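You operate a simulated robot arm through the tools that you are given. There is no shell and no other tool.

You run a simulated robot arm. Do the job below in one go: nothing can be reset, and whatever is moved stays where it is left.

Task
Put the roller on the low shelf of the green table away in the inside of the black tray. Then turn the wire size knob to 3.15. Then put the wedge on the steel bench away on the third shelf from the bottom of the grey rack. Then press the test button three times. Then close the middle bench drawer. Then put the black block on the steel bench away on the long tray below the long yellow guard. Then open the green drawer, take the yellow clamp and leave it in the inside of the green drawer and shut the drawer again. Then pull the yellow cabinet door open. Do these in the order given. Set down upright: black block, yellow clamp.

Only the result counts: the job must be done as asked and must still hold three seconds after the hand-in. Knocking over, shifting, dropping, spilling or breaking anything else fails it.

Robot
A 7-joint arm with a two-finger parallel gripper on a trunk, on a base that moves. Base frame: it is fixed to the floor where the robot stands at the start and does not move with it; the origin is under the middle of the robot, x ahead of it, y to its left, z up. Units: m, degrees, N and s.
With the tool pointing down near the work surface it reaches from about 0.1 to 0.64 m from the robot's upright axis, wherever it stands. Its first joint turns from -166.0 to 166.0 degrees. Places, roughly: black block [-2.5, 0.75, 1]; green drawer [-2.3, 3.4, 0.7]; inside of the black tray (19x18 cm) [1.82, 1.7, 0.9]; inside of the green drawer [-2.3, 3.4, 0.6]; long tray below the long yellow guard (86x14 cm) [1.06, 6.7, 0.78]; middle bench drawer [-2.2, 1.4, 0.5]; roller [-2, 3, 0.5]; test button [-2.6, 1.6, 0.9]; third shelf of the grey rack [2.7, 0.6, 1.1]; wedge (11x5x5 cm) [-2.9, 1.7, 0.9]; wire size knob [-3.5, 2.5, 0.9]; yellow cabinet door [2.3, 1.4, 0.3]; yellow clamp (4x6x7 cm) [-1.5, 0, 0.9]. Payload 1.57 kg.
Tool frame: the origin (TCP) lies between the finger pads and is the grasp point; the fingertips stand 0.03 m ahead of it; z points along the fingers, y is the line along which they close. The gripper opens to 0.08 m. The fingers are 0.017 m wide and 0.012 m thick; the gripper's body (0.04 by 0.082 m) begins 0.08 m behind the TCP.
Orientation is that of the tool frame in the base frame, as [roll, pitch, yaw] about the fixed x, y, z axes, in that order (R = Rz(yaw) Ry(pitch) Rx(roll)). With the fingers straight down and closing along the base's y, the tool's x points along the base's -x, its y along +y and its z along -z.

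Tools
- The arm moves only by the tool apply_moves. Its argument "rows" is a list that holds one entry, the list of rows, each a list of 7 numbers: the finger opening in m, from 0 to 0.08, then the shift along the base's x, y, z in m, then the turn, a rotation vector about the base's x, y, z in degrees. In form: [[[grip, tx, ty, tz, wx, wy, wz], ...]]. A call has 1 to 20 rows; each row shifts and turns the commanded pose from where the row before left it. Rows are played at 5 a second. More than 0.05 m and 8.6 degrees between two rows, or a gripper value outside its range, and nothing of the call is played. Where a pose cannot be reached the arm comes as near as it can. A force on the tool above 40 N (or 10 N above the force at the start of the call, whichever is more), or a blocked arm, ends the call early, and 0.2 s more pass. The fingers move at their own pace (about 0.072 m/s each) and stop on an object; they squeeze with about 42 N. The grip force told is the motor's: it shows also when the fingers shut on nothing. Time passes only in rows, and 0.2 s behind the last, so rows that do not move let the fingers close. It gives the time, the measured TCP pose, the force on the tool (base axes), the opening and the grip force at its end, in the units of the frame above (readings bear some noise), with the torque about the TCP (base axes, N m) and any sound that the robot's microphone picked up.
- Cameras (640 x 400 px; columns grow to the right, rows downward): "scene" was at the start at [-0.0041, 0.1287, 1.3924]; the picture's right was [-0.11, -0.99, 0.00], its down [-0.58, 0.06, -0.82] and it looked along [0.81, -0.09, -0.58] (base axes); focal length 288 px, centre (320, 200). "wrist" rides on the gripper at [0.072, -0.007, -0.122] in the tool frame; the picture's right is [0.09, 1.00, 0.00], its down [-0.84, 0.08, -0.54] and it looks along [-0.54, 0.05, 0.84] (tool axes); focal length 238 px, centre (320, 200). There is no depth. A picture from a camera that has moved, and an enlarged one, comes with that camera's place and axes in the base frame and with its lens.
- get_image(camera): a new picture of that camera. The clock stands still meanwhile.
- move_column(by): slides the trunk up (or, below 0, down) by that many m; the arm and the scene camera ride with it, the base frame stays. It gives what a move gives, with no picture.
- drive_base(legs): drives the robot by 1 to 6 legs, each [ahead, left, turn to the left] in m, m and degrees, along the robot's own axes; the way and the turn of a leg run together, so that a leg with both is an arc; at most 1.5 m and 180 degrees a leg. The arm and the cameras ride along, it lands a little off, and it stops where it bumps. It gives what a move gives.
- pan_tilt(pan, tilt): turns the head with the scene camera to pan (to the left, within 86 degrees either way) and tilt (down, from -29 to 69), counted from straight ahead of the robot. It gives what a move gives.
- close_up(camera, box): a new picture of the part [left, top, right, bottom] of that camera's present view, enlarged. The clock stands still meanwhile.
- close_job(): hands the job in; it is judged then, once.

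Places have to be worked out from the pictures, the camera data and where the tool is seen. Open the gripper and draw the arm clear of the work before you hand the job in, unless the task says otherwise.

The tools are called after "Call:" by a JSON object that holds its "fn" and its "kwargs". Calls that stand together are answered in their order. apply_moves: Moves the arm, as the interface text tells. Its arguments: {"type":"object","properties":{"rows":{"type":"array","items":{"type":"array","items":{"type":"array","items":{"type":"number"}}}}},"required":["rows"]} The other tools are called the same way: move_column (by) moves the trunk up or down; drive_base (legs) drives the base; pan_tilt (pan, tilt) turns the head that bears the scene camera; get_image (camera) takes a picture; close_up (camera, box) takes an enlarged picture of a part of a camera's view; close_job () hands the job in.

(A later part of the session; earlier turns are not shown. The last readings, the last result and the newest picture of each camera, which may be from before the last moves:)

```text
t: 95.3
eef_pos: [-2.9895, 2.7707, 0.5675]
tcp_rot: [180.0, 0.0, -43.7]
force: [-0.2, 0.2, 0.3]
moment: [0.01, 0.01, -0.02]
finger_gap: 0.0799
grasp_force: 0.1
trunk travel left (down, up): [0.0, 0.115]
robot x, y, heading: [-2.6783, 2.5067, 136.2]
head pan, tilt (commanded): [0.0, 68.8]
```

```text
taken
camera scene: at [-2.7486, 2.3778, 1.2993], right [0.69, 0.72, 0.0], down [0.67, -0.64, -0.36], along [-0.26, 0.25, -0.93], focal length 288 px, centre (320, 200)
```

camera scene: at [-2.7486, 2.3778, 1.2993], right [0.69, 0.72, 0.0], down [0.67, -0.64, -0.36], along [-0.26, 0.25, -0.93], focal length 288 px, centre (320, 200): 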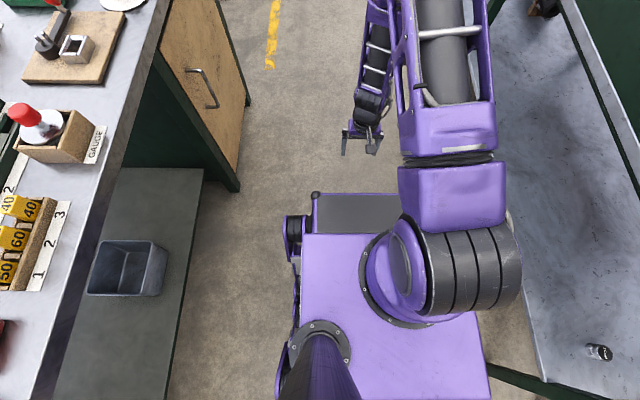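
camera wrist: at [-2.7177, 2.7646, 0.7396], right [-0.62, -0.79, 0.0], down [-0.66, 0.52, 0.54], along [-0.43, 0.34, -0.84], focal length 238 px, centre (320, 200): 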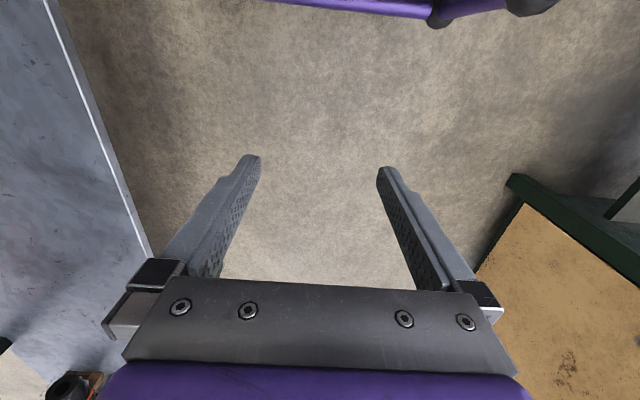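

Roller confirmed at (-2.122, 2.881) from two more rays; it lies 0.67 m from the robot axis at a heading of 34°. I swing the arm to that heading on a small arc, tool still pointing down, before dipping under the tabletop.

Call:
{"fn": "apply_moves", "kwargs": {"rows": [[[0.08, 0.0364, 0.0347, 0, 0, 0, -7.02], [0.08, 0.0401, 0.0298, 0, 0, 0, -7.02], [0.08, 0.0432, 0.0245, 0, 0, 0, -7.02], [0.08, 0.0457, 0.019, 0, 0, 0, -7.02], [0.08, 0.0474, 0.0132, 0, 0, 0, -7.02], [0.08, 0.0485, 0.0072, 0, 0, 0, -7.02], [0.08, 0.0487, 0.0012, 0, 0, 0, -7.02], [0.08, 0.0483, -0.0048, 0, 0, 0, -7.02], [0.08, 0.047, -0.0104, 0, 0, 0, -7.02], [0.08, 0.0452, -0.0162, 0, 0, 0, -7.02], [0.08, 0.0426, -0.0215, 0, 0, 0, -7.02], [0.08, 0.0395, -0.0263, 0, 0, 0, -7.02], [0.08, 0.0357, -0.0308, 0, 0, 0, -7.02], [0.08, 0.0315, -0.0348, 0, 0, 0, -7.02], [0.08, 0.027, -0.0381, 0, 0, 0, -7.02]]]}}

Call:
{"fn": "pan_tilt", "kwargs": {"pan": -75, "tilt": 55}}

Call:
{"fn": "get_image", "kwargs": {"camera": "scene"}}

Call:
{"fn": "get_image", "kwargs": {"camera": "wrist"}}

```text
refused: row 1 steps farther than a row can; nothing moved
```

```text
t: 96.8
eef_pos: [-2.989, 2.7699, 0.5668]
tcp_rot: [180.0, 0.0, -43.7]
force: [-0.8, -0.1, -0.6]
moment: [-0.02, -0.02, -0.01]
finger_gap: 0.0801
grasp_force: 0.1
trunk travel left (down, up): [0.0, 0.115]
robot x, y, heading: [-2.6778, 2.5044, 136.4]
head pan, tilt (commanded): [-75.0, 55.0]
```

```text
taken
camera scene: at [-2.6736, 2.4024, 1.3147], right [0.88, -0.48, 0.0], down [-0.39, -0.72, -0.57], along [0.28, 0.5, -0.82], focal length 288 px, centre (320, 200)
```

scene: 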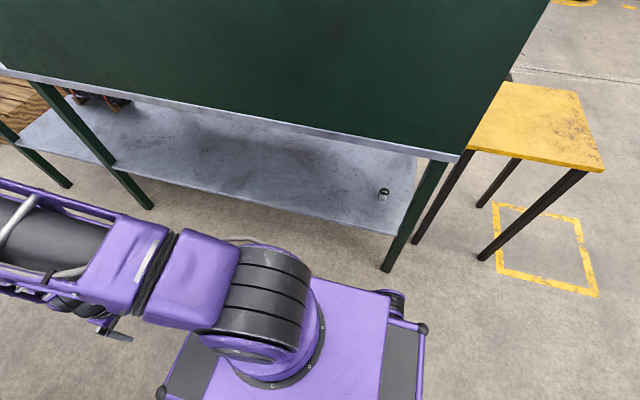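

```text
taken
camera wrist: at [-2.9333, 2.7261, 0.6896], right [-0.62, -0.78, 0.0], down [-0.66, 0.52, 0.54], along [-0.42, 0.34, -0.84], focal length 238 px, centre (320, 200)
```

wrist: 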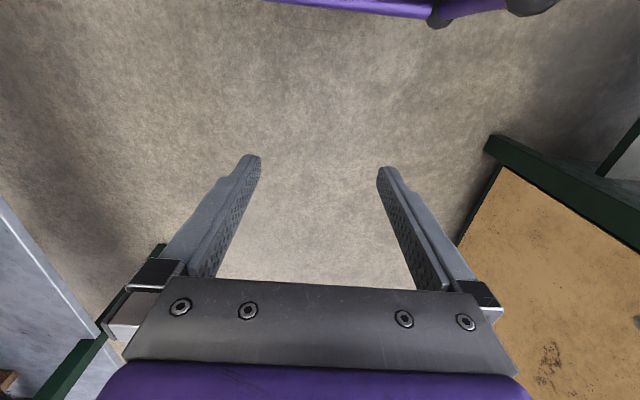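

Row 1 was a hair over 0.05 m; I send the same arc with the first rows trimmed.

Call:
{"fn": "apply_moves", "kwargs": {"rows": [[[0.08, 0.0355, 0.0338, 0, 0, 0, -7.02], [0.08, 0.0396, 0.0294, 0, 0, 0, -7.02], [0.08, 0.043, 0.0243, 0, 0, 0, -7.02], [0.08, 0.0455, 0.019, 0, 0, 0, -7.02], [0.08, 0.0474, 0.0132, 0, 0, 0, -7.02], [0.08, 0.0485, 0.0072, 0, 0, 0, -7.02], [0.08, 0.0487, 0.0012, 0, 0, 0, -7.02], [0.08, 0.0483, -0.0048, 0, 0, 0, -7.02], [0.08, 0.047, -0.0104, 0, 0, 0, -7.02], [0.08, 0.0452, -0.0162, 0, 0, 0, -7.02], [0.08, 0.0426, -0.0215, 0, 0, 0, -7.02], [0.08, 0.0395, -0.0263, 0, 0, 0, -7.02], [0.08, 0.0357, -0.0308, 0, 0, 0, -7.02], [0.08, 0.0315, -0.0348, 0, 0, 0, -7.02], [0.08, 0.027, -0.0381, 0, 0, 0, -7.02]]]}}

Call:
{"fn": "get_image", "kwargs": {"camera": "scene"}}

Call:
{"fn": "get_image", "kwargs": {"camera": "wrist"}}

```text
t: 100.0
eef_pos: [-2.3651, 2.7173, 0.5685]
tcp_rot: [180.0, 0.0, -149.1]
force: [0.8, 0.5, 0.0]
moment: [0.01, -0.04, 0.0]
finger_gap: 0.0801
grasp_force: 0.0
trunk travel left (down, up): [0.0, 0.115]
robot x, y, heading: [-2.6728, 2.5061, 136.2]
head pan, tilt (commanded): [-75.0, 55.0]
```

```text
taken
camera scene: at [-2.6737, 2.4026, 1.3147], right [0.88, -0.48, 0.0], down [-0.39, -0.72, -0.57], along [0.28, 0.5, -0.82], focal length 288 px, centre (320, 200)
```

scene: 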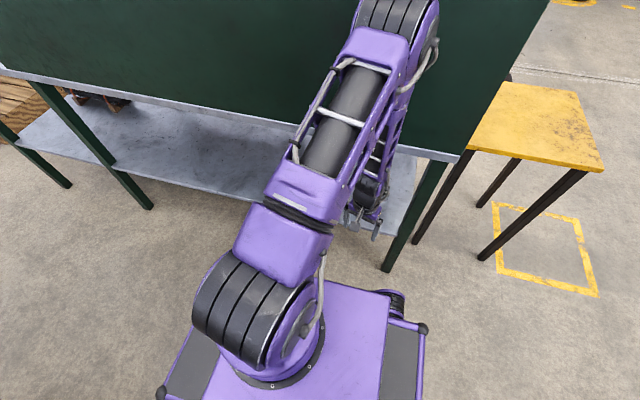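

```text
taken
camera wrist: at [-2.4233, 2.6752, 0.69], right [-0.59, 0.81, 0.0], down [0.68, 0.5, 0.54], along [0.44, 0.32, -0.84], focal length 238 px, centre (320, 200)
```

wrist: 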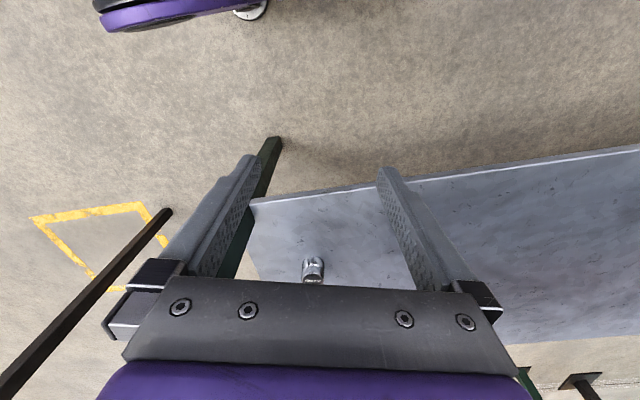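

The wrist picture confirms the roller at (-2.122, 2.880). I tilt the tool 45° outward while moving outward and down, staying below the tabletop and 5 cm clear of the near leg.

Call:
{"fn": "apply_moves", "kwargs": {"rows": [[[0.08, 0.01654, 0.01124, -0.02, 4.215, -6.2, 0.5], [0.08, 0.01654, 0.01124, -0.02, 4.215, -6.2, 0.5], [0.08, 0.01654, 0.01124, -0.02, 4.215, -6.2, 0.5], [0.08, 0.01654, 0.01124, -0.02, 4.215, -6.2, 0.5], [0.08, 0.01654, 0.01124, -0.02, 4.215, -6.2, 0.5], [0.08, 0.01654, 0.01124, -0.02, 4.215, -6.2, 0.5]]]}}

Call:
{"fn": "get_image", "kwargs": {"camera": "scene"}}

Call:
{"fn": "get_image", "kwargs": {"camera": "wrist"}}

```text
t: 101.4
eef_pos: [-2.2647, 2.7835, 0.4476]
tcp_rot: [178.3, 45.2, -146.5]
force: [0.6, -0.1, -0.2]
moment: [-0.02, 0.0, 0.0]
finger_gap: 0.0802
grasp_force: 0.0
trunk travel left (down, up): [0.0, 0.115]
robot x, y, heading: [-2.6714, 2.503, 136.5]
head pan, tilt (commanded): [-75.0, 55.0]
```

```text
taken
camera scene: at [-2.6736, 2.4022, 1.3148], right [0.88, -0.48, 0.0], down [-0.39, -0.72, -0.57], along [0.28, 0.5, -0.82], focal length 288 px, centre (320, 200)
```

scene: 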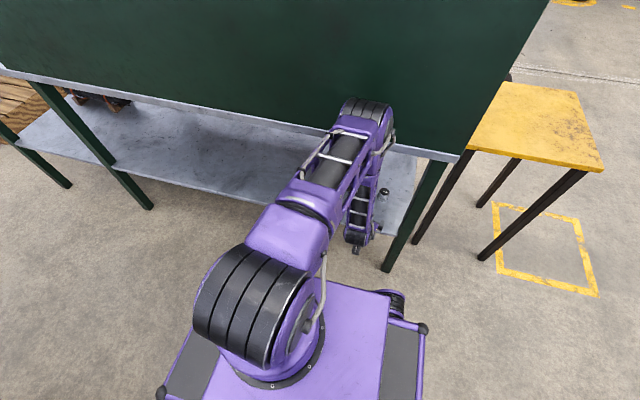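

```text
taken
camera wrist: at [-2.3754, 2.7002, 0.4826], right [-0.62, 0.78, -0.04], down [0.14, 0.16, 0.98], along [0.77, 0.6, -0.21], focal length 238 px, centre (320, 200)
```

wrist: 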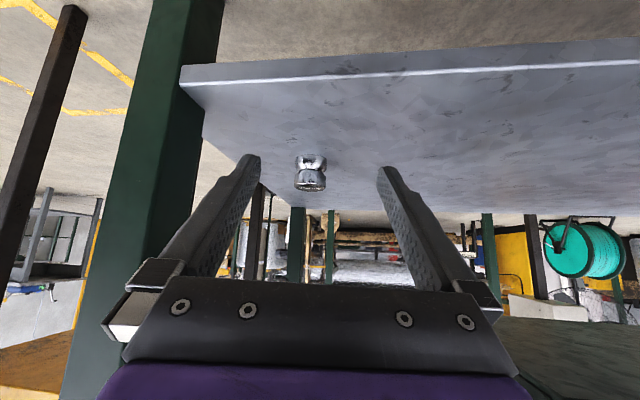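

The roller stands upright between shelf z≈0.357 and top ≈0.40, straight ahead of the fingers. I go outward horizontally first, then descend along the tool axis around it.

Call:
{"fn": "apply_moves", "kwargs": {"rows": [[[0.08, 0.03, 0.0204, 0, 0, 0, 0], [0.08, 0.03, 0.0204, 0, 0, 0, 0], [0.08, 0.03, 0.0204, 0, 0, 0, 0]]]}}

Call:
{"fn": "get_image", "kwargs": {"camera": "wrist"}}

Call:
{"fn": "get_image", "kwargs": {"camera": "scene"}}

```text
t: 102.2
eef_pos: [-2.1747, 2.8458, 0.4443]
tcp_rot: [178.5, 44.8, -146.5]
force: [-0.5, 0.7, -0.1]
moment: [-0.01, 0.01, -0.02]
finger_gap: 0.08
grasp_force: 0.0
trunk travel left (down, up): [0.0, 0.115]
robot x, y, heading: [-2.6781, 2.5024, 136.3]
head pan, tilt (commanded): [-75.0, 55.0]
```

```text
taken
camera wrist: at [-2.2843, 2.7621, 0.4811], right [-0.62, 0.78, -0.04], down [0.14, 0.17, 0.98], along [0.77, 0.6, -0.21], focal length 238 px, centre (320, 200)
```

wrist: 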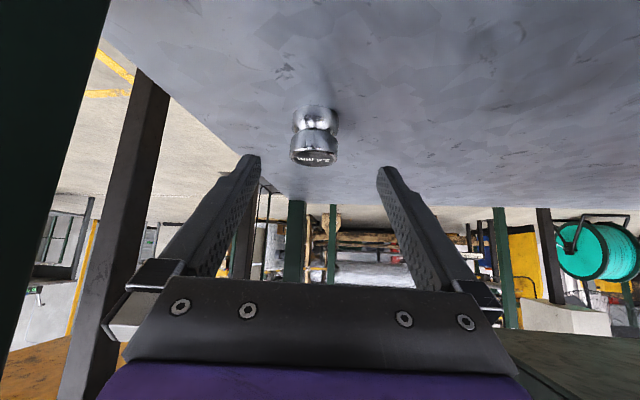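

```text
taken
camera scene: at [-2.6736, 2.4024, 1.3147], right [0.88, -0.48, 0.0], down [-0.39, -0.72, -0.57], along [0.28, 0.5, -0.82], focal length 288 px, centre (320, 200)
```

scene: 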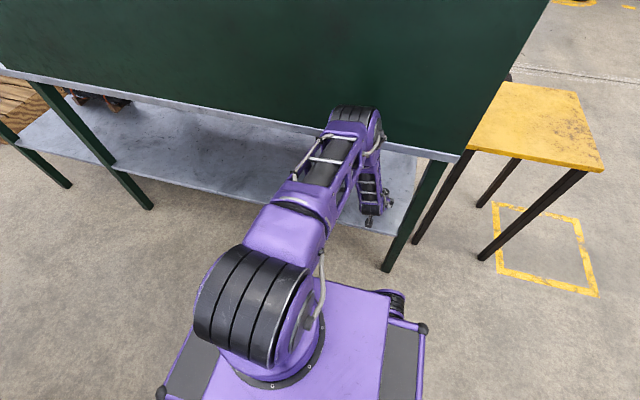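

Centred on the roller. Now the final descent along the tool axis.

Call:
{"fn": "apply_moves", "kwargs": {"rows": [[[0.08, 0.0115, 0.0078, -0.0135, 0, 0, 0], [0.08, 0.0115, 0.0078, -0.0135, 0, 0, 0], [0.08, 0.0115, 0.0078, -0.0135, 0, 0, 0], [0.08, 0.0115, 0.0078, -0.0135, 0, 0, 0]]]}}

Call:
{"fn": "get_image", "kwargs": {"camera": "wrist"}}

```text
t: 103.2
eef_pos: [-2.1295, 2.8755, 0.3916]
tcp_rot: [178.3, 44.9, -146.6]
force: [0.5, -0.3, 0.9]
moment: [-0.01, 0.03, -0.01]
finger_gap: 0.0799
grasp_force: 0.1
trunk travel left (down, up): [0.0, 0.115]
robot x, y, heading: [-2.6784, 2.5016, 136.3]
head pan, tilt (commanded): [-75.0, 55.0]
```

```text
taken
camera wrist: at [-2.2385, 2.791, 0.4277], right [-0.62, 0.78, -0.04], down [0.14, 0.17, 0.98], along [0.77, 0.6, -0.21], focal length 238 px, centre (320, 200)
```

wrist: 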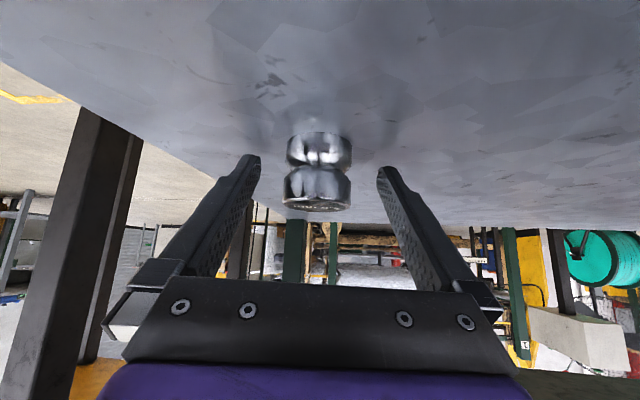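

The roller sits between the fingers. I lower 3 mm and close.

Call:
{"fn": "apply_moves", "kwargs": {"rows": [[[0.08, 0.001, 0.001, -0.003, 0, 0, 0], [0.0, 0, 0, 0, 0, 0, 0], [0.0, 0, 0, 0, 0, 0, 0], [0.0, 0, 0, 0, 0, 0, 0], [0.0, 0, 0, 0, 0, 0, 0], [0.0, 0, 0, 0, 0, 0, 0]]]}}

Call:
{"fn": "get_image", "kwargs": {"camera": "wrist"}}

```text
t: 104.6
eef_pos: [-2.1282, 2.875, 0.3894]
tcp_rot: [178.5, 45.0, -146.5]
force: [-0.6, -0.7, 4.4]
moment: [-0.1, -0.16, -0.03]
finger_gap: 0.0416
grasp_force: 41.8
trunk travel left (down, up): [0.0, 0.115]
robot x, y, heading: [-2.6767, 2.5034, 136.4]
head pan, tilt (commanded): [-75.0, 55.0]
```

```text
taken
camera wrist: at [-2.2374, 2.7918, 0.4253], right [-0.62, 0.78, -0.05], down [0.14, 0.17, 0.98], along [0.77, 0.6, -0.21], focal length 238 px, centre (320, 200)
```

wrist: 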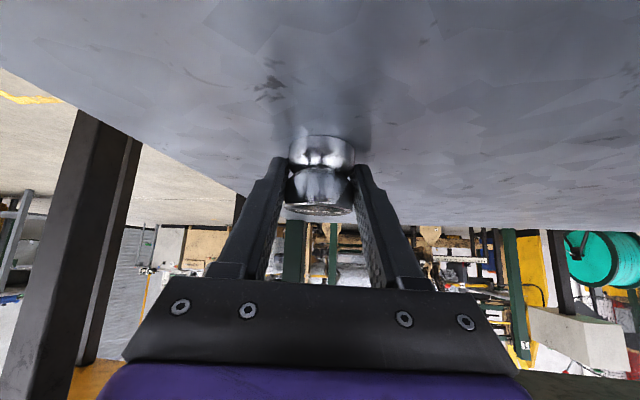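

Gripped at 41.6 mm with 42 N. I lift 5 cm and withdraw backwards out from under the tabletop.

Call:
{"fn": "apply_moves", "kwargs": {"rows": [[[0.0, 0, 0, 0.02, 0, 0, 0], [0.0, 0, 0, 0.02, 0, 0, 0], [0.0, -0.01, -0.0068, 0.02, 0, 0, 0], [0.0, -0.03, -0.0204, 0, 0, 0, 0], [0.0, -0.03, -0.0204, 0, 0, 0, 0], [0.0, -0.03, -0.0204, 0, 0, 0, 0], [0.0, -0.03, -0.0204, 0, 0, 0, 0], [0.0, -0.0165, -0.0112, 0.02, -4.215, 6.2, 0], [0.0, -0.0165, -0.0112, 0.02, -4.215, 6.2, 0], [0.0, -0.0165, -0.0112, 0.02, -4.215, 6.2, 0], [0.0, -0.0165, -0.0112, 0.02, -4.215, 6.2, 0], [0.0, -0.0165, -0.0112, 0.02, -4.215, 6.2, 0], [0.0, -0.0165, -0.0112, 0.02, -4.215, 6.2, 0]]]}}

Call:
{"fn": "get_image", "kwargs": {"camera": "wrist"}}

Call:
{"fn": "get_image", "kwargs": {"camera": "scene"}}

```text
t: 107.4
eef_pos: [-2.3576, 2.7186, 0.5716]
tcp_rot: [178.8, -0.1, -146.4]
force: [0.2, 0.7, -3.8]
moment: [-0.02, 0.02, -0.01]
finger_gap: 0.0416
grasp_force: 42.2
trunk travel left (down, up): [0.0, 0.115]
robot x, y, heading: [-2.676, 2.5051, 136.2]
head pan, tilt (commanded): [-75.0, 55.0]
```

```text
taken
camera wrist: at [-2.4132, 2.6719, 0.6935], right [-0.63, 0.78, 0.02], down [0.66, 0.52, 0.54], along [0.41, 0.35, -0.84], focal length 238 px, centre (320, 200)
```

wrist: 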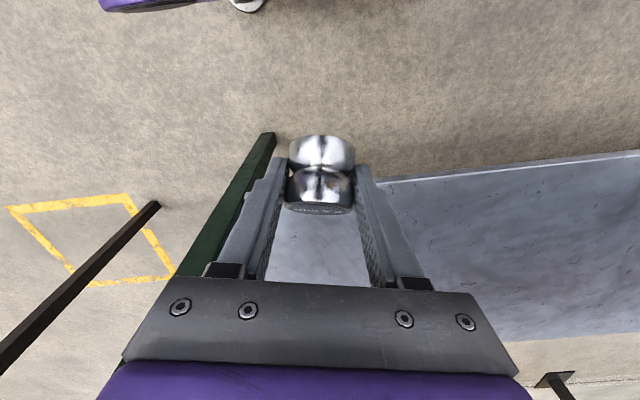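

```text
taken
camera scene: at [-2.6734, 2.4026, 1.3147], right [0.88, -0.48, 0.0], down [-0.39, -0.72, -0.57], along [0.28, 0.5, -0.82], focal length 288 px, centre (320, 200)
```

scene: 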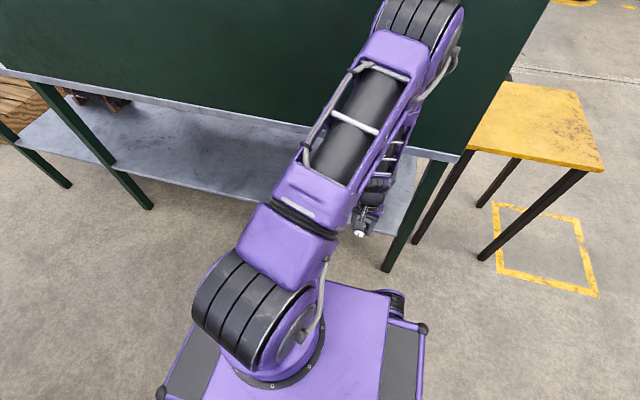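

Roller held firmly (at 45° in the hand). I swing the arm back to the robot's front by the reverse arc, then raise it a little.

Call:
{"fn": "apply_moves", "kwargs": {"rows": [[[0.0, -0.027, 0.0381, 0, 0, 0, 7.02], [0.0, -0.0315, 0.0348, 0, 0, 0, 7.02], [0.0, -0.0357, 0.0308, 0, 0, 0, 7.02], [0.0, -0.0395, 0.0263, 0, 0, 0, 7.02], [0.0, -0.0426, 0.0215, 0, 0, 0, 7.02], [0.0, -0.0452, 0.0162, 0, 0, 0, 7.02], [0.0, -0.047, 0.0104, 0, 0, 0, 7.02], [0.0, -0.0483, 0.0048, 0, 0, 0, 7.02], [0.0, -0.0487, -0.0012, 0, 0, 0, 7.02], [0.0, -0.0485, -0.0072, 0, 0, 0, 7.02], [0.0, -0.0474, -0.0132, 0, 0, 0, 7.02], [0.0, -0.0455, -0.019, 0, 0, 0, 7.02], [0.0, -0.043, -0.0243, 0, 0, 0, 7.02], [0.0, -0.0396, -0.0294, 0, 0, 0, 7.02], [0.0, -0.0355, -0.0338, 0, 0, 0, 7.02], [0.0, 0, 0, 0.04, 0, 0, 0], [0.0, 0, 0, 0.04, 0, 0, 0], [0.0, 0, 0, 0.04, 0, 0, 0]]]}}

Call:
{"fn": "pan_tilt", "kwargs": {"pan": 20, "tilt": 30}}

Call:
{"fn": "get_image", "kwargs": {"camera": "scene"}}

Call:
{"fn": "get_image", "kwargs": {"camera": "wrist"}}

```text
t: 111.2
eef_pos: [-2.9821, 2.7753, 0.6882]
tcp_rot: [178.9, 0.0, -41.0]
force: [0.1, 0.4, -4.2]
moment: [0.0, 0.0, 0.03]
finger_gap: 0.0417
grasp_force: 42.2
trunk travel left (down, up): [0.0, 0.115]
robot x, y, heading: [-2.674, 2.5048, 136.2]
head pan, tilt (commanded): [-75.0, 55.0]
```

```text
t: 112.9
eef_pos: [-2.982, 2.7762, 0.6889]
tcp_rot: [178.9, 0.1, -41.0]
force: [0.2, -0.9, -3.6]
moment: [-0.01, 0.0, -0.01]
finger_gap: 0.0419
grasp_force: 42.3
trunk travel left (down, up): [0.0, 0.115]
robot x, y, heading: [-2.673, 2.5046, 136.3]
head pan, tilt (commanded): [20.0, 30.0]
```

```text
taken
camera scene: at [-2.7911, 2.3757, 1.3507], right [0.4, 0.92, 0.0], down [0.46, -0.2, -0.87], along [-0.79, 0.35, -0.5], focal length 288 px, centre (320, 200)
```

scene: 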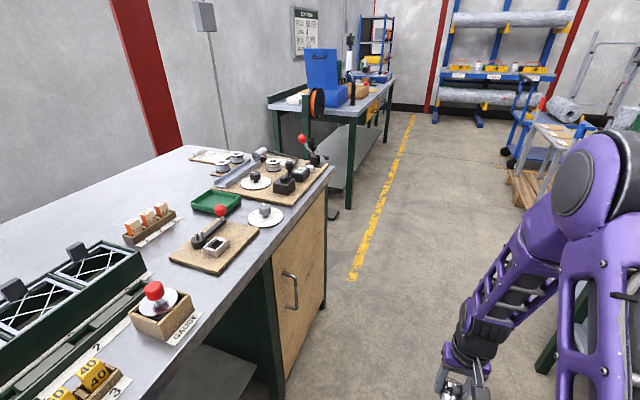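

```text
taken
camera wrist: at [-2.9228, 2.736, 0.8106], right [-0.58, -0.81, 0.02], down [-0.68, 0.5, 0.54], along [-0.45, 0.3, -0.84], focal length 238 px, centre (320, 200)
```

wrist: 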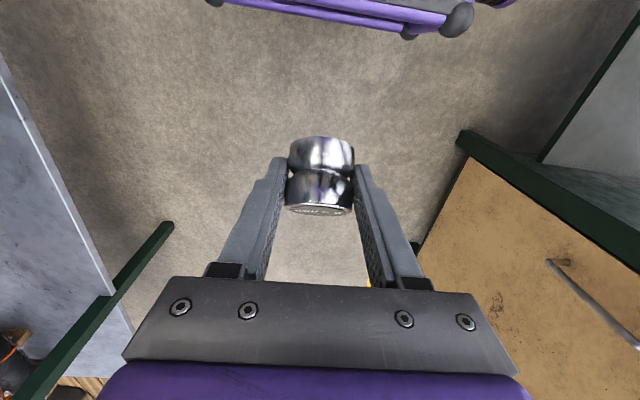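

While here, I enlarge the steel bench's far end and middle to identify the wire size knob, test button, wedge and block for later.

Call:
{"fn": "close_up", "kwargs": {"camera": "scene", "box": [170, 125, 346, 235]}}

Call:
{"fn": "close_up", "kwargs": {"camera": "scene", "box": [0, 200, 272, 370]}}

Call:
{"fn": "pan_tilt", "kwargs": {"pan": 75, "tilt": 35}}

Call:
{"fn": "get_image", "kwargs": {"camera": "scene"}}

```text
3.64 times, centred on (258, 180) of scene
camera zoom: at [-2.7911, 2.3757, 1.3507], right [0.4, 0.92, 0.0], down [0.46, -0.2, -0.87], along [-0.79, 0.35, -0.5], focal length 1045 px, centre (546, 273)
```

zoom: 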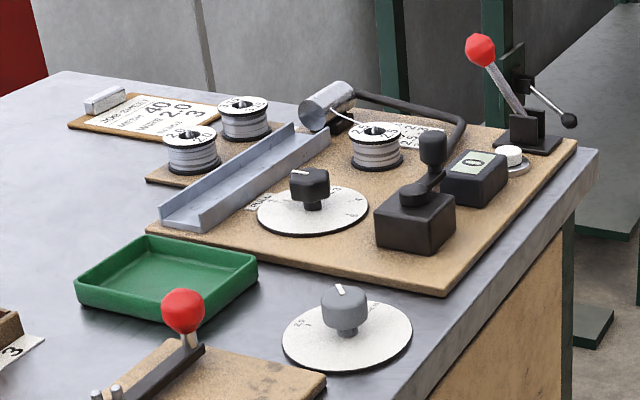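

```text
2.35 times, centred on (136, 285) of scene
camera zoom: at [-2.7911, 2.3757, 1.3507], right [0.4, 0.92, 0.0], down [0.46, -0.2, -0.87], along [-0.79, 0.35, -0.5], focal length 676 px, centre (753, 0)
```

zoom: 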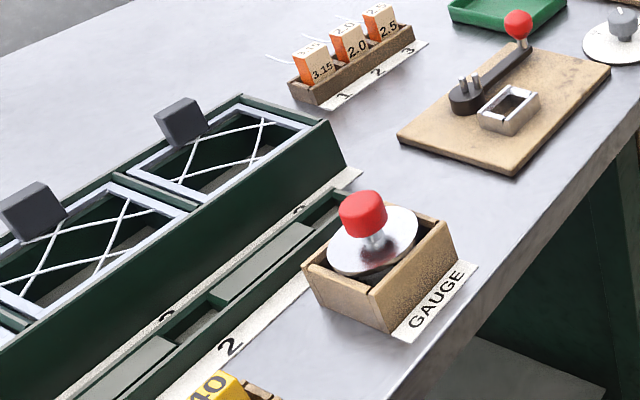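

```text
t: 114.1
eef_pos: [-2.9828, 2.7763, 0.6885]
tcp_rot: [178.7, 0.0, -41.0]
force: [0.3, -0.3, -3.2]
moment: [0.0, -0.02, -0.02]
finger_gap: 0.0414
grasp_force: 42.3
trunk travel left (down, up): [0.0, 0.115]
robot x, y, heading: [-2.6742, 2.502, 136.4]
head pan, tilt (commanded): [75.0, 35.0]
```

```text
taken
camera scene: at [-2.7836, 2.2936, 1.343], right [-0.52, 0.85, 0.0], down [0.49, 0.3, -0.82], along [-0.7, -0.43, -0.57], focal length 288 px, centre (320, 200)
```

scene: 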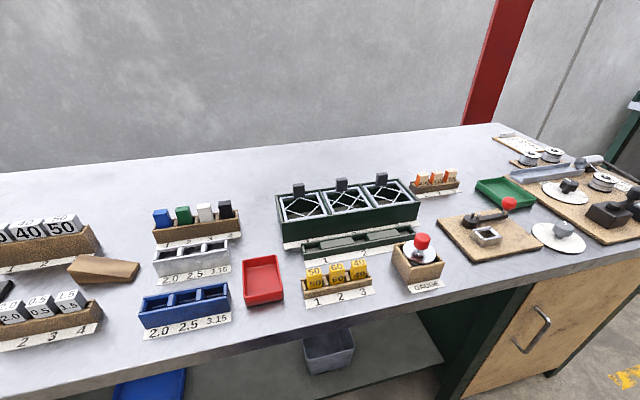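

The wedge lies near (103, 268). There are two dials at the far end; I zoom on both to find which is the wire size knob, and on the left half.

Call:
{"fn": "close_up", "kwargs": {"camera": "scene", "box": [520, 160, 616, 260]}}

Call:
{"fn": "close_up", "kwargs": {"camera": "scene", "box": [0, 180, 200, 305]}}

Call:
{"fn": "pan_tilt", "kwargs": {"pan": 30, "tilt": 35}}

Call:
{"fn": "close_up", "kwargs": {"camera": "scene", "box": [270, 130, 430, 230]}}

```text
4.00 times, centred on (568, 210) of scene
camera zoom: at [-2.7836, 2.2936, 1.343], right [-0.52, 0.85, 0.0], down [0.49, 0.3, -0.82], along [-0.7, -0.43, -0.57], focal length 1150 px, centre (-672, 160)
```

zoom: 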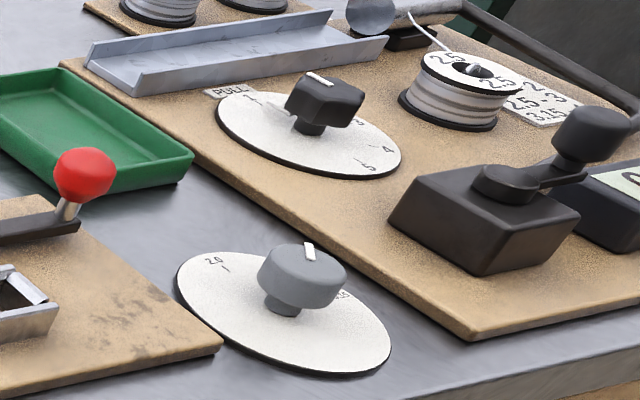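

```text
3.20 times, centred on (100, 242) of scene
camera zoom: at [-2.7836, 2.2936, 1.343], right [-0.52, 0.85, 0.0], down [0.49, 0.3, -0.82], along [-0.7, -0.43, -0.57], focal length 920 px, centre (1024, 64)
```

zoom: 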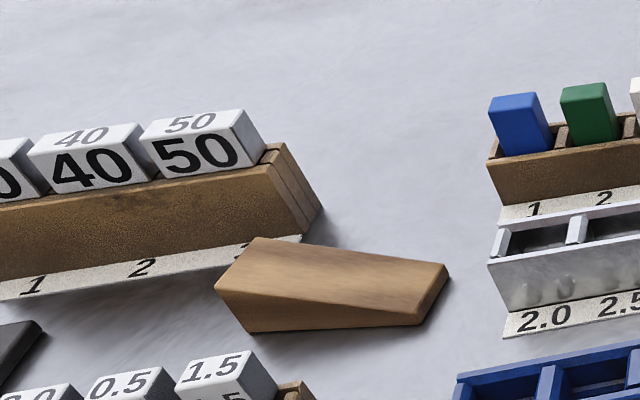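

```text
t: 115.2
eef_pos: [-2.9823, 2.7772, 0.6887]
tcp_rot: [178.9, 0.1, -41.0]
force: [-0.2, -0.4, -4.1]
moment: [-0.03, 0.02, 0.03]
finger_gap: 0.0416
grasp_force: 41.8
trunk travel left (down, up): [0.0, 0.115]
robot x, y, heading: [-2.6767, 2.5052, 136.2]
head pan, tilt (commanded): [30.0, 35.0]
```

```text
4.00 times, centred on (350, 180) of scene
camera zoom: at [-2.7939, 2.36, 1.343], right [0.24, 0.97, 0.0], down [0.56, -0.14, -0.82], along [-0.8, 0.19, -0.57], focal length 1150 px, centre (200, 280)
```

zoom: 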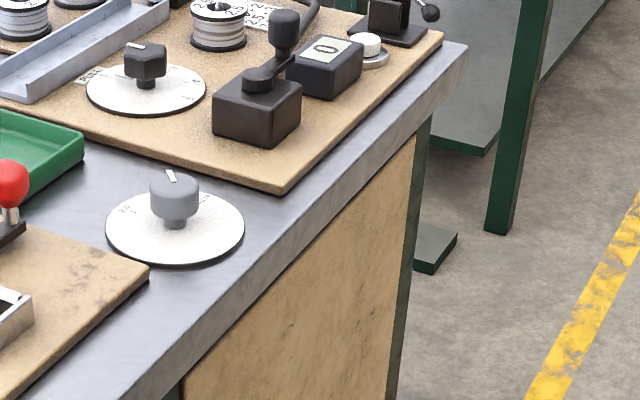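

The grey knob with labels 2.0/2.5/3.15 is the wire size dial (the black one is "PULL"). Now I take the roller out: back down the aisle, slide clear of the stool and drawer, turn and cross to the grey bench.

Call:
{"fn": "drive_base", "kwargs": {"legs": [[-1.45, -0.12, 0], [0, -0.7, 0], [0, 0, -167], [1.05, 0, 0], [1.05, 0, 0]]}}

Call:
{"fn": "pan_tilt", "kwargs": {"pan": 60, "tilt": 25}}

Call:
{"fn": "get_image", "kwargs": {"camera": "scene"}}

Call:
{"fn": "pan_tilt", "kwargs": {"pan": 20, "tilt": 25}}

Call:
{"fn": "get_image", "kwargs": {"camera": "scene"}}

```text
t: 146.9
eef_pos: [1.0839, 0.7279, 0.6886]
tcp_rot: [178.9, 0.0, 150.1]
force: [0.6, 0.2, -4.2]
moment: [0.0, 0.01, -0.01]
finger_gap: 0.0413
grasp_force: 42.1
trunk travel left (down, up): [0.0, 0.115]
robot x, y, heading: [0.7249, 0.9338, -32.7]
head pan, tilt (commanded): [30.0, 35.0]
```

```text
t: 147.8
eef_pos: [1.0827, 0.7276, 0.688]
tcp_rot: [178.9, 0.0, 150.1]
force: [0.0, 0.5, -2.4]
moment: [0.04, 0.02, 0.0]
finger_gap: 0.0413
grasp_force: 41.6
trunk travel left (down, up): [0.0, 0.115]
robot x, y, heading: [0.73, 0.9323, -32.4]
head pan, tilt (commanded): [60.0, 25.0]
```

```text
taken
camera scene: at [0.8088, 1.1417, 1.3587], right [0.46, -0.89, 0.0], down [-0.38, -0.2, -0.91], along [0.8, 0.42, -0.42], focal length 288 px, centre (320, 200)
```

scene: 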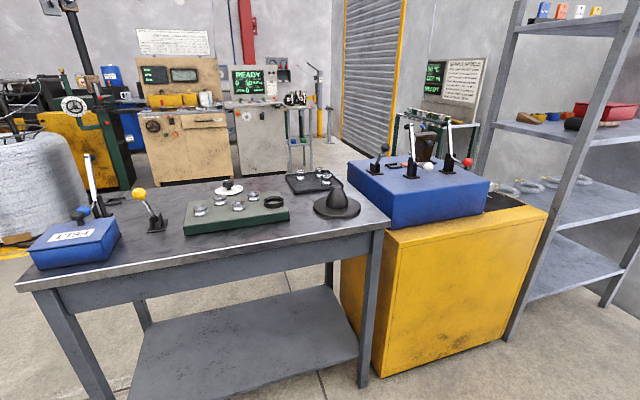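

```text
t: 148.9
eef_pos: [1.0834, 0.7288, 0.6888]
tcp_rot: [178.9, 0.0, 150.1]
force: [0.0, 0.4, -2.8]
moment: [-0.01, 0.0, -0.04]
finger_gap: 0.0413
grasp_force: 42.0
trunk travel left (down, up): [0.0, 0.115]
robot x, y, heading: [0.7298, 0.9328, -32.4]
head pan, tilt (commanded): [20.0, 25.0]
```

```text
taken
camera scene: at [0.8171, 1.0794, 1.3587], right [-0.21, -0.98, 0.0], down [-0.41, 0.09, -0.91], along [0.89, -0.19, -0.42], focal length 288 px, centre (320, 200)
```

scene: 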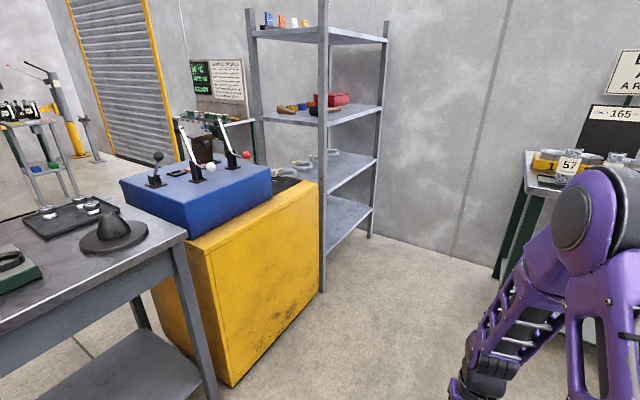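

The black tray lies on the grey bench's rear right part with a few rollers already in it. I zoom in.

Call:
{"fn": "pan_tilt", "kwargs": {"pan": 60, "tilt": 25}}

Call:
{"fn": "close_up", "kwargs": {"camera": "scene", "box": [180, 150, 372, 270]}}

Call:
{"fn": "close_up", "kwargs": {"camera": "scene", "box": [270, 150, 350, 210]}}

```text
t: 150.0
eef_pos: [1.0824, 0.728, 0.6883]
tcp_rot: [178.9, -0.1, 150.3]
force: [-0.1, -0.3, -3.8]
moment: [-0.01, 0.03, -0.01]
finger_gap: 0.0415
grasp_force: 42.3
trunk travel left (down, up): [0.0, 0.115]
robot x, y, heading: [0.7284, 0.9353, -32.3]
head pan, tilt (commanded): [60.0, 25.0]
```

```text
3.33 times, centred on (276, 210) of scene
camera zoom: at [0.8088, 1.1417, 1.3587], right [0.46, -0.89, 0.0], down [-0.38, -0.2, -0.91], along [0.8, 0.42, -0.42], focal length 958 px, centre (467, 167)
```

zoom: 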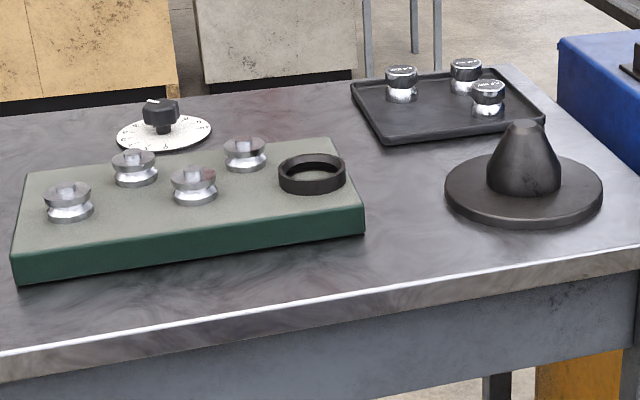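

```text
6.67 times, centred on (310, 180) of scene
camera zoom: at [0.8088, 1.1417, 1.3587], right [0.46, -0.89, 0.0], down [-0.38, -0.2, -0.91], along [0.8, 0.42, -0.42], focal length 1916 px, centre (387, 333)
```

zoom: 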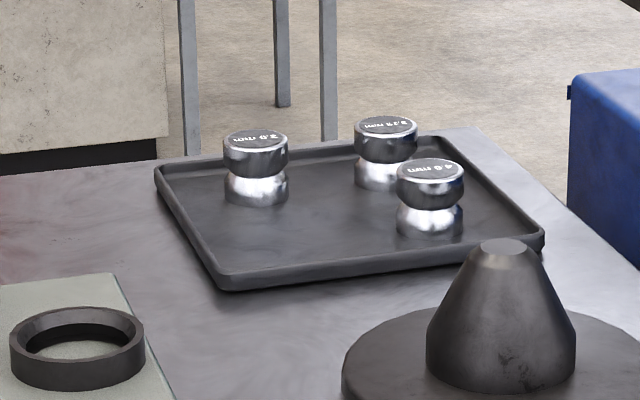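

The tray centre is about (1.825, 1.705) with rim z≈0.91; its front-left part at (1.76, 1.70) is free. I want the bench on the robot's right (mast is on the left), so I turn around and slide up to the bench.

Call:
{"fn": "drive_base", "kwargs": {"legs": [[0, 0, 167.5], [-0.08, -0.55, 0]]}}

Call:
{"fn": "pan_tilt", "kwargs": {"pan": -75, "tilt": 40}}

Call:
{"fn": "get_image", "kwargs": {"camera": "scene"}}

```text
t: 162.8
eef_pos: [0.8855, 1.5437, 0.6887]
tcp_rot: [179.0, -0.1, -43.5]
force: [-1.2, 1.0, -3.5]
moment: [-0.03, -0.03, 0.04]
finger_gap: 0.0416
grasp_force: 42.0
trunk travel left (down, up): [0.0, 0.115]
robot x, y, heading: [1.1825, 1.2603, 133.9]
head pan, tilt (commanded): [60.0, 25.0]
```

```text
t: 164.9
eef_pos: [0.8862, 1.5427, 0.6881]
tcp_rot: [178.9, -0.1, -43.5]
force: [-0.4, 0.4, -4.5]
moment: [0.0, 0.01, 0.02]
finger_gap: 0.0415
grasp_force: 41.5
trunk travel left (down, up): [0.0, 0.115]
robot x, y, heading: [1.1807, 1.2583, 133.9]
head pan, tilt (commanded): [-75.0, 40.0]
```

```text
taken
camera scene: at [1.1856, 1.1675, 1.3354], right [0.86, -0.52, 0.0], down [-0.33, -0.55, -0.77], along [0.4, 0.66, -0.64], focal length 288 px, centre (320, 200)
```

scene: 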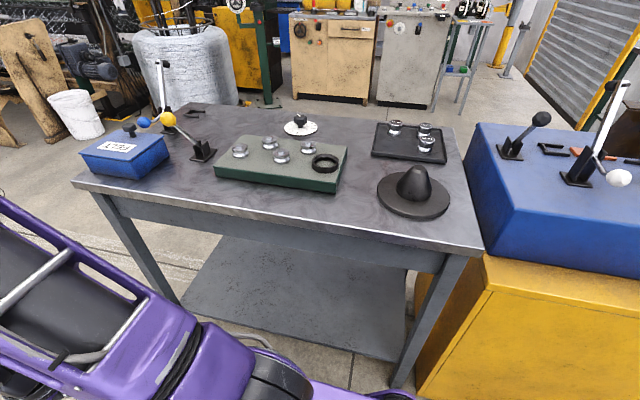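

I'm 0.35 m off the bench edge, fine. I zoom on the tray from here to fix its coordinates and free spot.

Call:
{"fn": "close_up", "kwargs": {"camera": "scene", "box": [350, 100, 470, 175]}}

Call:
{"fn": "close_up", "kwargs": {"camera": "scene", "box": [200, 100, 480, 275]}}

```text
5.33 times, centred on (410, 138) of scene
camera zoom: at [1.1856, 1.1675, 1.3354], right [0.86, -0.52, 0.0], down [-0.33, -0.55, -0.77], along [0.4, 0.66, -0.64], focal length 1533 px, centre (-160, 533)
```

zoom: 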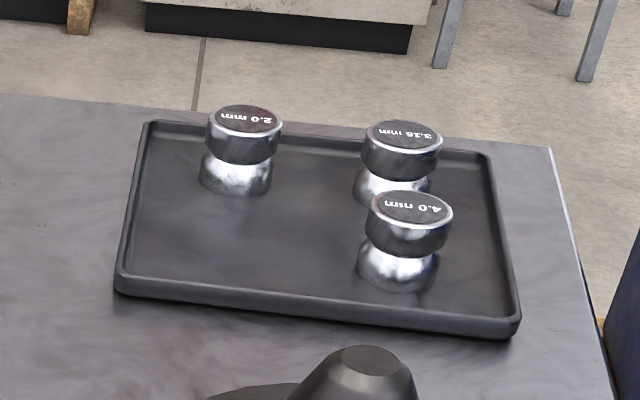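

```text
2.29 times, centred on (340, 188) of scene
camera zoom: at [1.1856, 1.1675, 1.3354], right [0.86, -0.52, 0.0], down [-0.33, -0.55, -0.77], along [0.4, 0.66, -0.64], focal length 657 px, centre (274, 229)
```

zoom: 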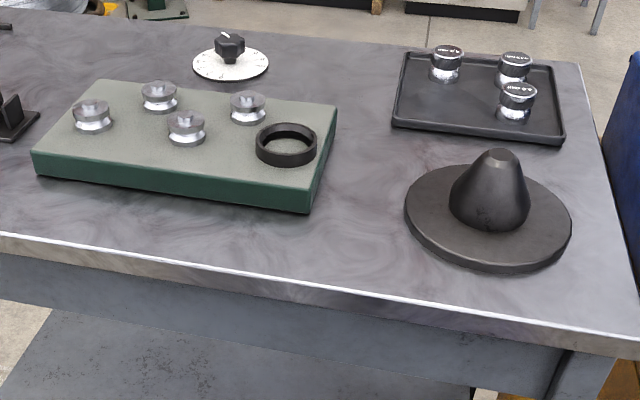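

Triangulation puts the roller slots at (1.847,1.786), (1.912,1.723), (1.847,1.656), floor z≈0.895, so the empty slot is at (1.782, 1.719), 37° heading and 0.757 m from the robot axis. I raise the arm well above the bench and swing it right.

Call:
{"fn": "apply_moves", "kwargs": {"rows": [[[0.0, 0, 0, 0.048, 0, 0, 0], [0.0, 0, 0, 0.048, 0, 0, 0], [0.0, 0, 0, 0.048, 0, 0, 0], [0.0, 0, 0, 0.048, 0, 0, 0], [0.0, 0, 0, 0.048, 0, 0, 0], [0.0, 0, 0, 0.048, 0, 0, 0], [0.0, 0, 0, 0.048, 0, 0, 0], [0.0, 0, 0, 0.048, 0, 0, 0], [0.0, 0, 0, 0.048, 0, 0, 0]]]}}

Call:
{"fn": "apply_moves", "kwargs": {"rows": [[[0.0, 0.0341, 0.0316, 0, 0, 0, -6.58], [0.0, 0.0375, 0.0275, 0, 0, 0, -6.58], [0.0, 0.0404, 0.023, 0, 0, 0, -6.58], [0.0, 0.0428, 0.0182, 0, 0, 0, -6.58], [0.0, 0.0446, 0.0132, 0, 0, 0, -6.58], [0.0, 0.0458, 0.008, 0, 0, 0, -6.58], [0.0, 0.0464, 0.0027, 0, 0, 0, -6.58], [0.0, 0.0464, -0.0026, 0, 0, 0, -6.58], [0.0, 0.0458, -0.0079, 0, 0, 0, -6.58], [0.0, 0.0446, -0.0131, 0, 0, 0, -6.58], [0.0, 0.0428, -0.0182, 0, 0, 0, -6.58], [0.0, 0.0404, -0.0229, 0, 0, 0, -6.58], [0.0, 0.0375, -0.0274, 0, 0, 0, -6.58], [0.0, 0.0342, -0.0315, 0, 0, 0, -6.58], [0.0, 0.0303, -0.0353, 0, 0, 0, -6.58]]]}}

Call:
{"fn": "get_image", "kwargs": {"camera": "scene"}}

Call:
{"fn": "get_image", "kwargs": {"camera": "wrist"}}

```text
t: 166.9
eef_pos: [0.8888, 1.5384, 1.1239]
tcp_rot: [178.9, 0.0, -43.5]
force: [-0.2, -0.4, -3.6]
moment: [-0.02, -0.01, -0.02]
finger_gap: 0.0416
grasp_force: 42.2
trunk travel left (down, up): [0.0, 0.115]
robot x, y, heading: [1.1814, 1.2588, 134.0]
head pan, tilt (commanded): [-75.0, 40.0]
```

```text
t: 170.1
eef_pos: [1.4994, 1.5074, 1.1169]
tcp_rot: [178.9, -0.2, -142.3]
force: [-0.5, 0.5, -4.5]
moment: [-0.04, 0.04, 0.05]
finger_gap: 0.0413
grasp_force: 42.0
trunk travel left (down, up): [0.0, 0.115]
robot x, y, heading: [1.1818, 1.2577, 134.0]
head pan, tilt (commanded): [-75.0, 40.0]
```

```text
taken
camera scene: at [1.1858, 1.1676, 1.3354], right [0.86, -0.52, 0.0], down [-0.33, -0.55, -0.77], along [0.4, 0.66, -0.64], focal length 288 px, centre (320, 200)
```

scene: 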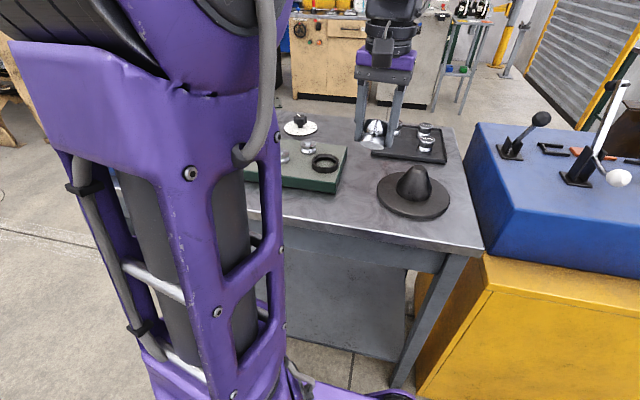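

```text
taken
camera wrist: at [1.448, 1.4558, 1.2398], right [-0.68, 0.73, 0.02], down [0.62, 0.57, 0.54], along [0.39, 0.38, -0.84], focal length 238 px, centre (320, 200)
```

wrist: 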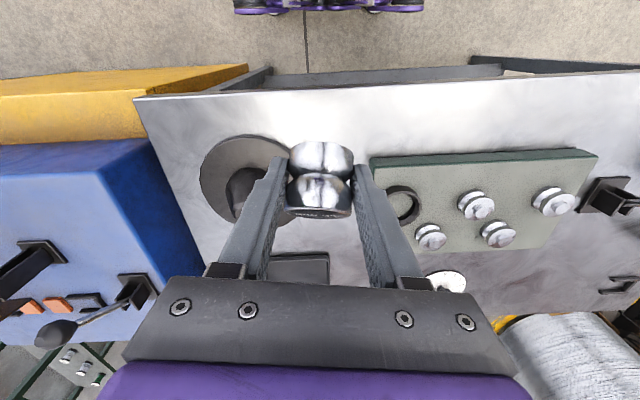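

Everything is clear; the target lies 0.353 m ahead at heading 37°. I extend over the bench while tilting the tool 35°.

Call:
{"fn": "apply_moves", "kwargs": {"rows": [[[0.0, 0.0347, 0.026, -0.008, 2.625, -3.5, 0], [0.0, 0.0347, 0.026, -0.008, 2.625, -3.5, 0], [0.0, 0.0347, 0.026, -0.008, 2.625, -3.5, 0], [0.0, 0.0347, 0.026, -0.008, 2.625, -3.5, 0], [0.0, 0.0347, 0.026, -0.008, 2.625, -3.5, 0], [0.0, 0.0347, 0.026, -0.008, 2.625, -3.5, 0], [0.0, 0.0347, 0.026, -0.008, 2.625, -3.5, 0], [0.0, 0.0347, 0.026, -0.008, 2.625, -3.5, 0]]]}}

Call:
{"fn": "get_image", "kwargs": {"camera": "scene"}}

Call:
{"fn": "get_image", "kwargs": {"camera": "wrist"}}

```text
t: 171.9
eef_pos: [1.7806, 1.7141, 1.0574]
tcp_rot: [179.6, 35.0, -141.9]
force: [0.5, 0.3, -3.1]
moment: [-0.04, 0.03, -0.01]
finger_gap: 0.0412
grasp_force: 41.6
trunk travel left (down, up): [0.0, 0.115]
robot x, y, heading: [1.1825, 1.2573, 134.0]
head pan, tilt (commanded): [-75.0, 40.0]
```

```text
taken
camera scene: at [1.1858, 1.1674, 1.3354], right [0.86, -0.52, 0.0], down [-0.33, -0.55, -0.77], along [0.4, 0.66, -0.64], focal length 288 px, centre (320, 200)
```

scene: 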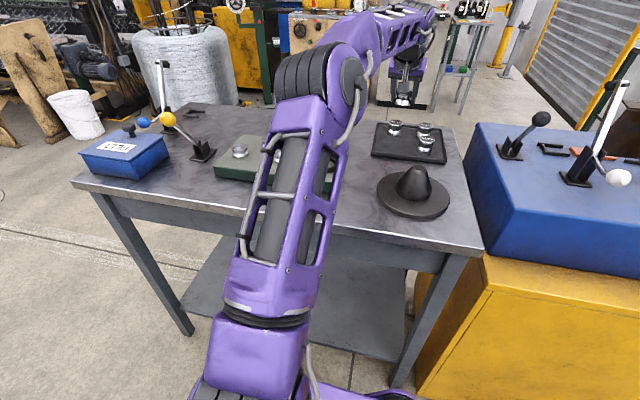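

```text
taken
camera wrist: at [1.682, 1.6295, 1.1162], right [-0.68, 0.74, -0.05], down [0.25, 0.29, 0.92], along [0.69, 0.61, -0.38], focal length 238 px, centre (320, 200)
```

wrist: 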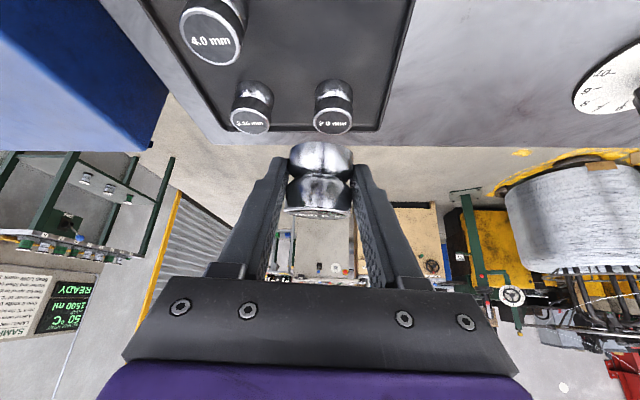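

The wrist view shows the three rollers a bit nearer than predicted (or lower). I descend 5 cm and take another wrist view to settle both height and position.

Call:
{"fn": "apply_moves", "kwargs": {"rows": [[[0.0, 0, 0, -0.025, 0, 0, 0], [0.0, 0, 0, -0.025, 0, 0, 0]]]}}

Call:
{"fn": "get_image", "kwargs": {"camera": "wrist"}}

Call:
{"fn": "close_up", "kwargs": {"camera": "scene", "box": [350, 40, 470, 175]}}

```text
t: 172.5
eef_pos: [1.7804, 1.7138, 1.0079]
tcp_rot: [179.5, 34.9, -142.0]
force: [0.0, -0.1, -4.1]
moment: [-0.03, 0.03, 0.0]
finger_gap: 0.0416
grasp_force: 42.0
trunk travel left (down, up): [0.0, 0.115]
robot x, y, heading: [1.1805, 1.2561, 134.0]
head pan, tilt (commanded): [-75.0, 40.0]
```

```text
taken
camera wrist: at [1.6823, 1.6305, 1.0669], right [-0.68, 0.74, -0.05], down [0.25, 0.29, 0.92], along [0.69, 0.61, -0.38], focal length 238 px, centre (320, 200)
```

wrist: 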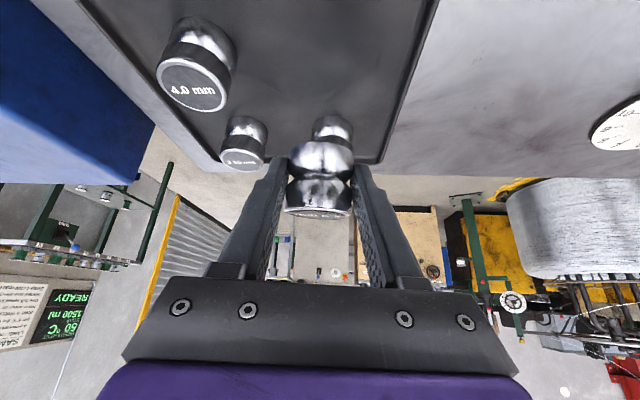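

```text
2.96 times, centred on (410, 108) of scene
camera zoom: at [1.1859, 1.1675, 1.3354], right [0.86, -0.52, 0.0], down [-0.33, -0.55, -0.77], along [0.4, 0.66, -0.64], focal length 852 px, centre (53, 474)
```

zoom: 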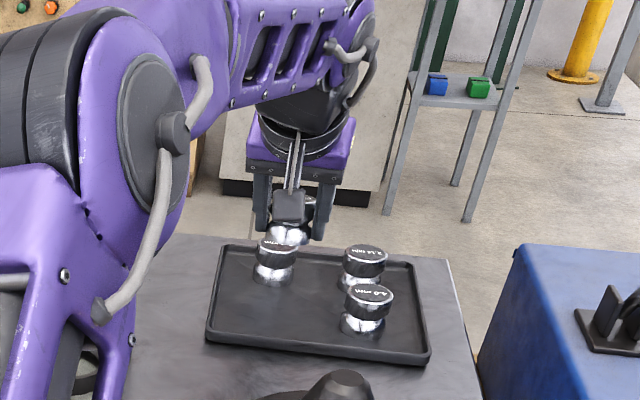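

Stereo from the wrist gives tops at z=0.940 and the free slot at (1.764, 1.706), floor z≈0.898. I shift by (-21, -11) mm and descend.

Call:
{"fn": "apply_moves", "kwargs": {"rows": [[[0.0, -0.021, -0.0115, 0, 0, 0, 0], [0.0, 0, 0, -0.02, 0, 0, 0], [0.0, 0, 0, -0.02, 0, 0, 0], [0.0, 0, 0, -0.02, 0, 0, 0]]]}}

Call:
{"fn": "get_image", "kwargs": {"camera": "wrist"}}

Call:
{"fn": "close_up", "kwargs": {"camera": "scene", "box": [350, 80, 470, 175]}}

```text
t: 173.5
eef_pos: [1.7576, 1.7038, 0.9441]
tcp_rot: [179.7, 34.9, -142.1]
force: [-0.7, 0.1, -3.6]
moment: [-0.02, 0.05, 0.02]
finger_gap: 0.0415
grasp_force: 41.2
trunk travel left (down, up): [0.0, 0.115]
robot x, y, heading: [1.1808, 1.2553, 134.0]
head pan, tilt (commanded): [-75.0, 40.0]
```

```text
taken
camera wrist: at [1.6594, 1.6191, 1.005], right [-0.68, 0.74, -0.05], down [0.25, 0.29, 0.92], along [0.69, 0.61, -0.38], focal length 238 px, centre (320, 200)
```

wrist: 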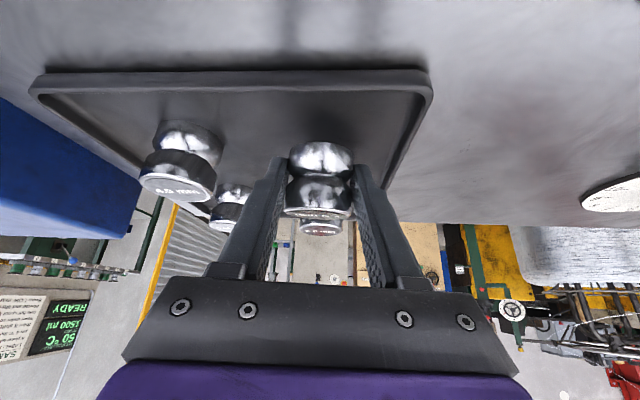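

```text
4.21 times, centred on (410, 128) of scene
camera zoom: at [1.186, 1.1675, 1.3354], right [0.86, -0.52, 0.0], down [-0.33, -0.55, -0.77], along [0.4, 0.66, -0.64], focal length 1210 px, centre (-59, 505)
```

zoom: 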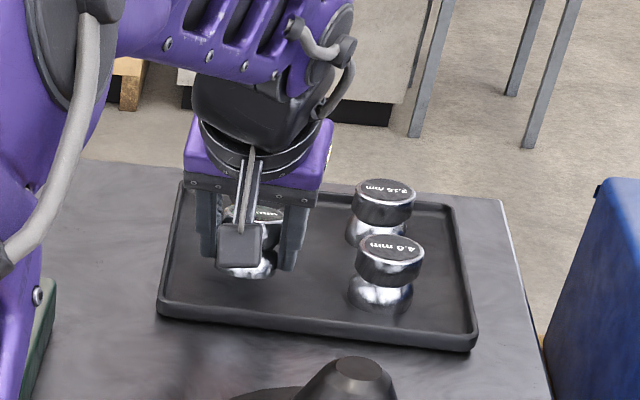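

The roller hovers over the free slot inside the tray. I lower it in small steps and watch the force.

Call:
{"fn": "apply_moves", "kwargs": {"rows": [[[0.0, 0, 0, -0.002, 0, 0, 0], [0.0, 0, 0, -0.002, 0, 0, 0], [0.0, 0, 0, -0.002, 0, 0, 0]]]}}

```text
t: 174.3
eef_pos: [1.7582, 1.7043, 0.9405]
tcp_rot: [179.6, 34.8, -142.0]
force: [1.0, 0.4, -3.9]
moment: [-0.03, 0.01, -0.01]
finger_gap: 0.0414
grasp_force: 42.1
trunk travel left (down, up): [0.0, 0.115]
robot x, y, heading: [1.1834, 1.2602, 133.9]
head pan, tilt (commanded): [-75.0, 40.0]
```

No contact yet (force still just the weight); I continue down in 2 mm steps.

Call:
{"fn": "apply_moves", "kwargs": {"rows": [[[0.0, 0, 0, -0.002, 0, 0, 0], [0.0, 0, 0, -0.002, 0, 0, 0], [0.0, 0, 0, -0.001, 0, 0, 0]]]}}

```text
t: 175.1
eef_pos: [1.757, 1.7054, 0.9369]
tcp_rot: [179.6, 35.1, -141.9]
force: [-1.2, -2.5, 3.5]
moment: [0.07, -0.05, -0.01]
finger_gap: 0.0415
grasp_force: 41.4
trunk travel left (down, up): [0.0, 0.115]
robot x, y, heading: [1.182, 1.2576, 133.5]
head pan, tilt (commanded): [-75.0, 40.0]
```

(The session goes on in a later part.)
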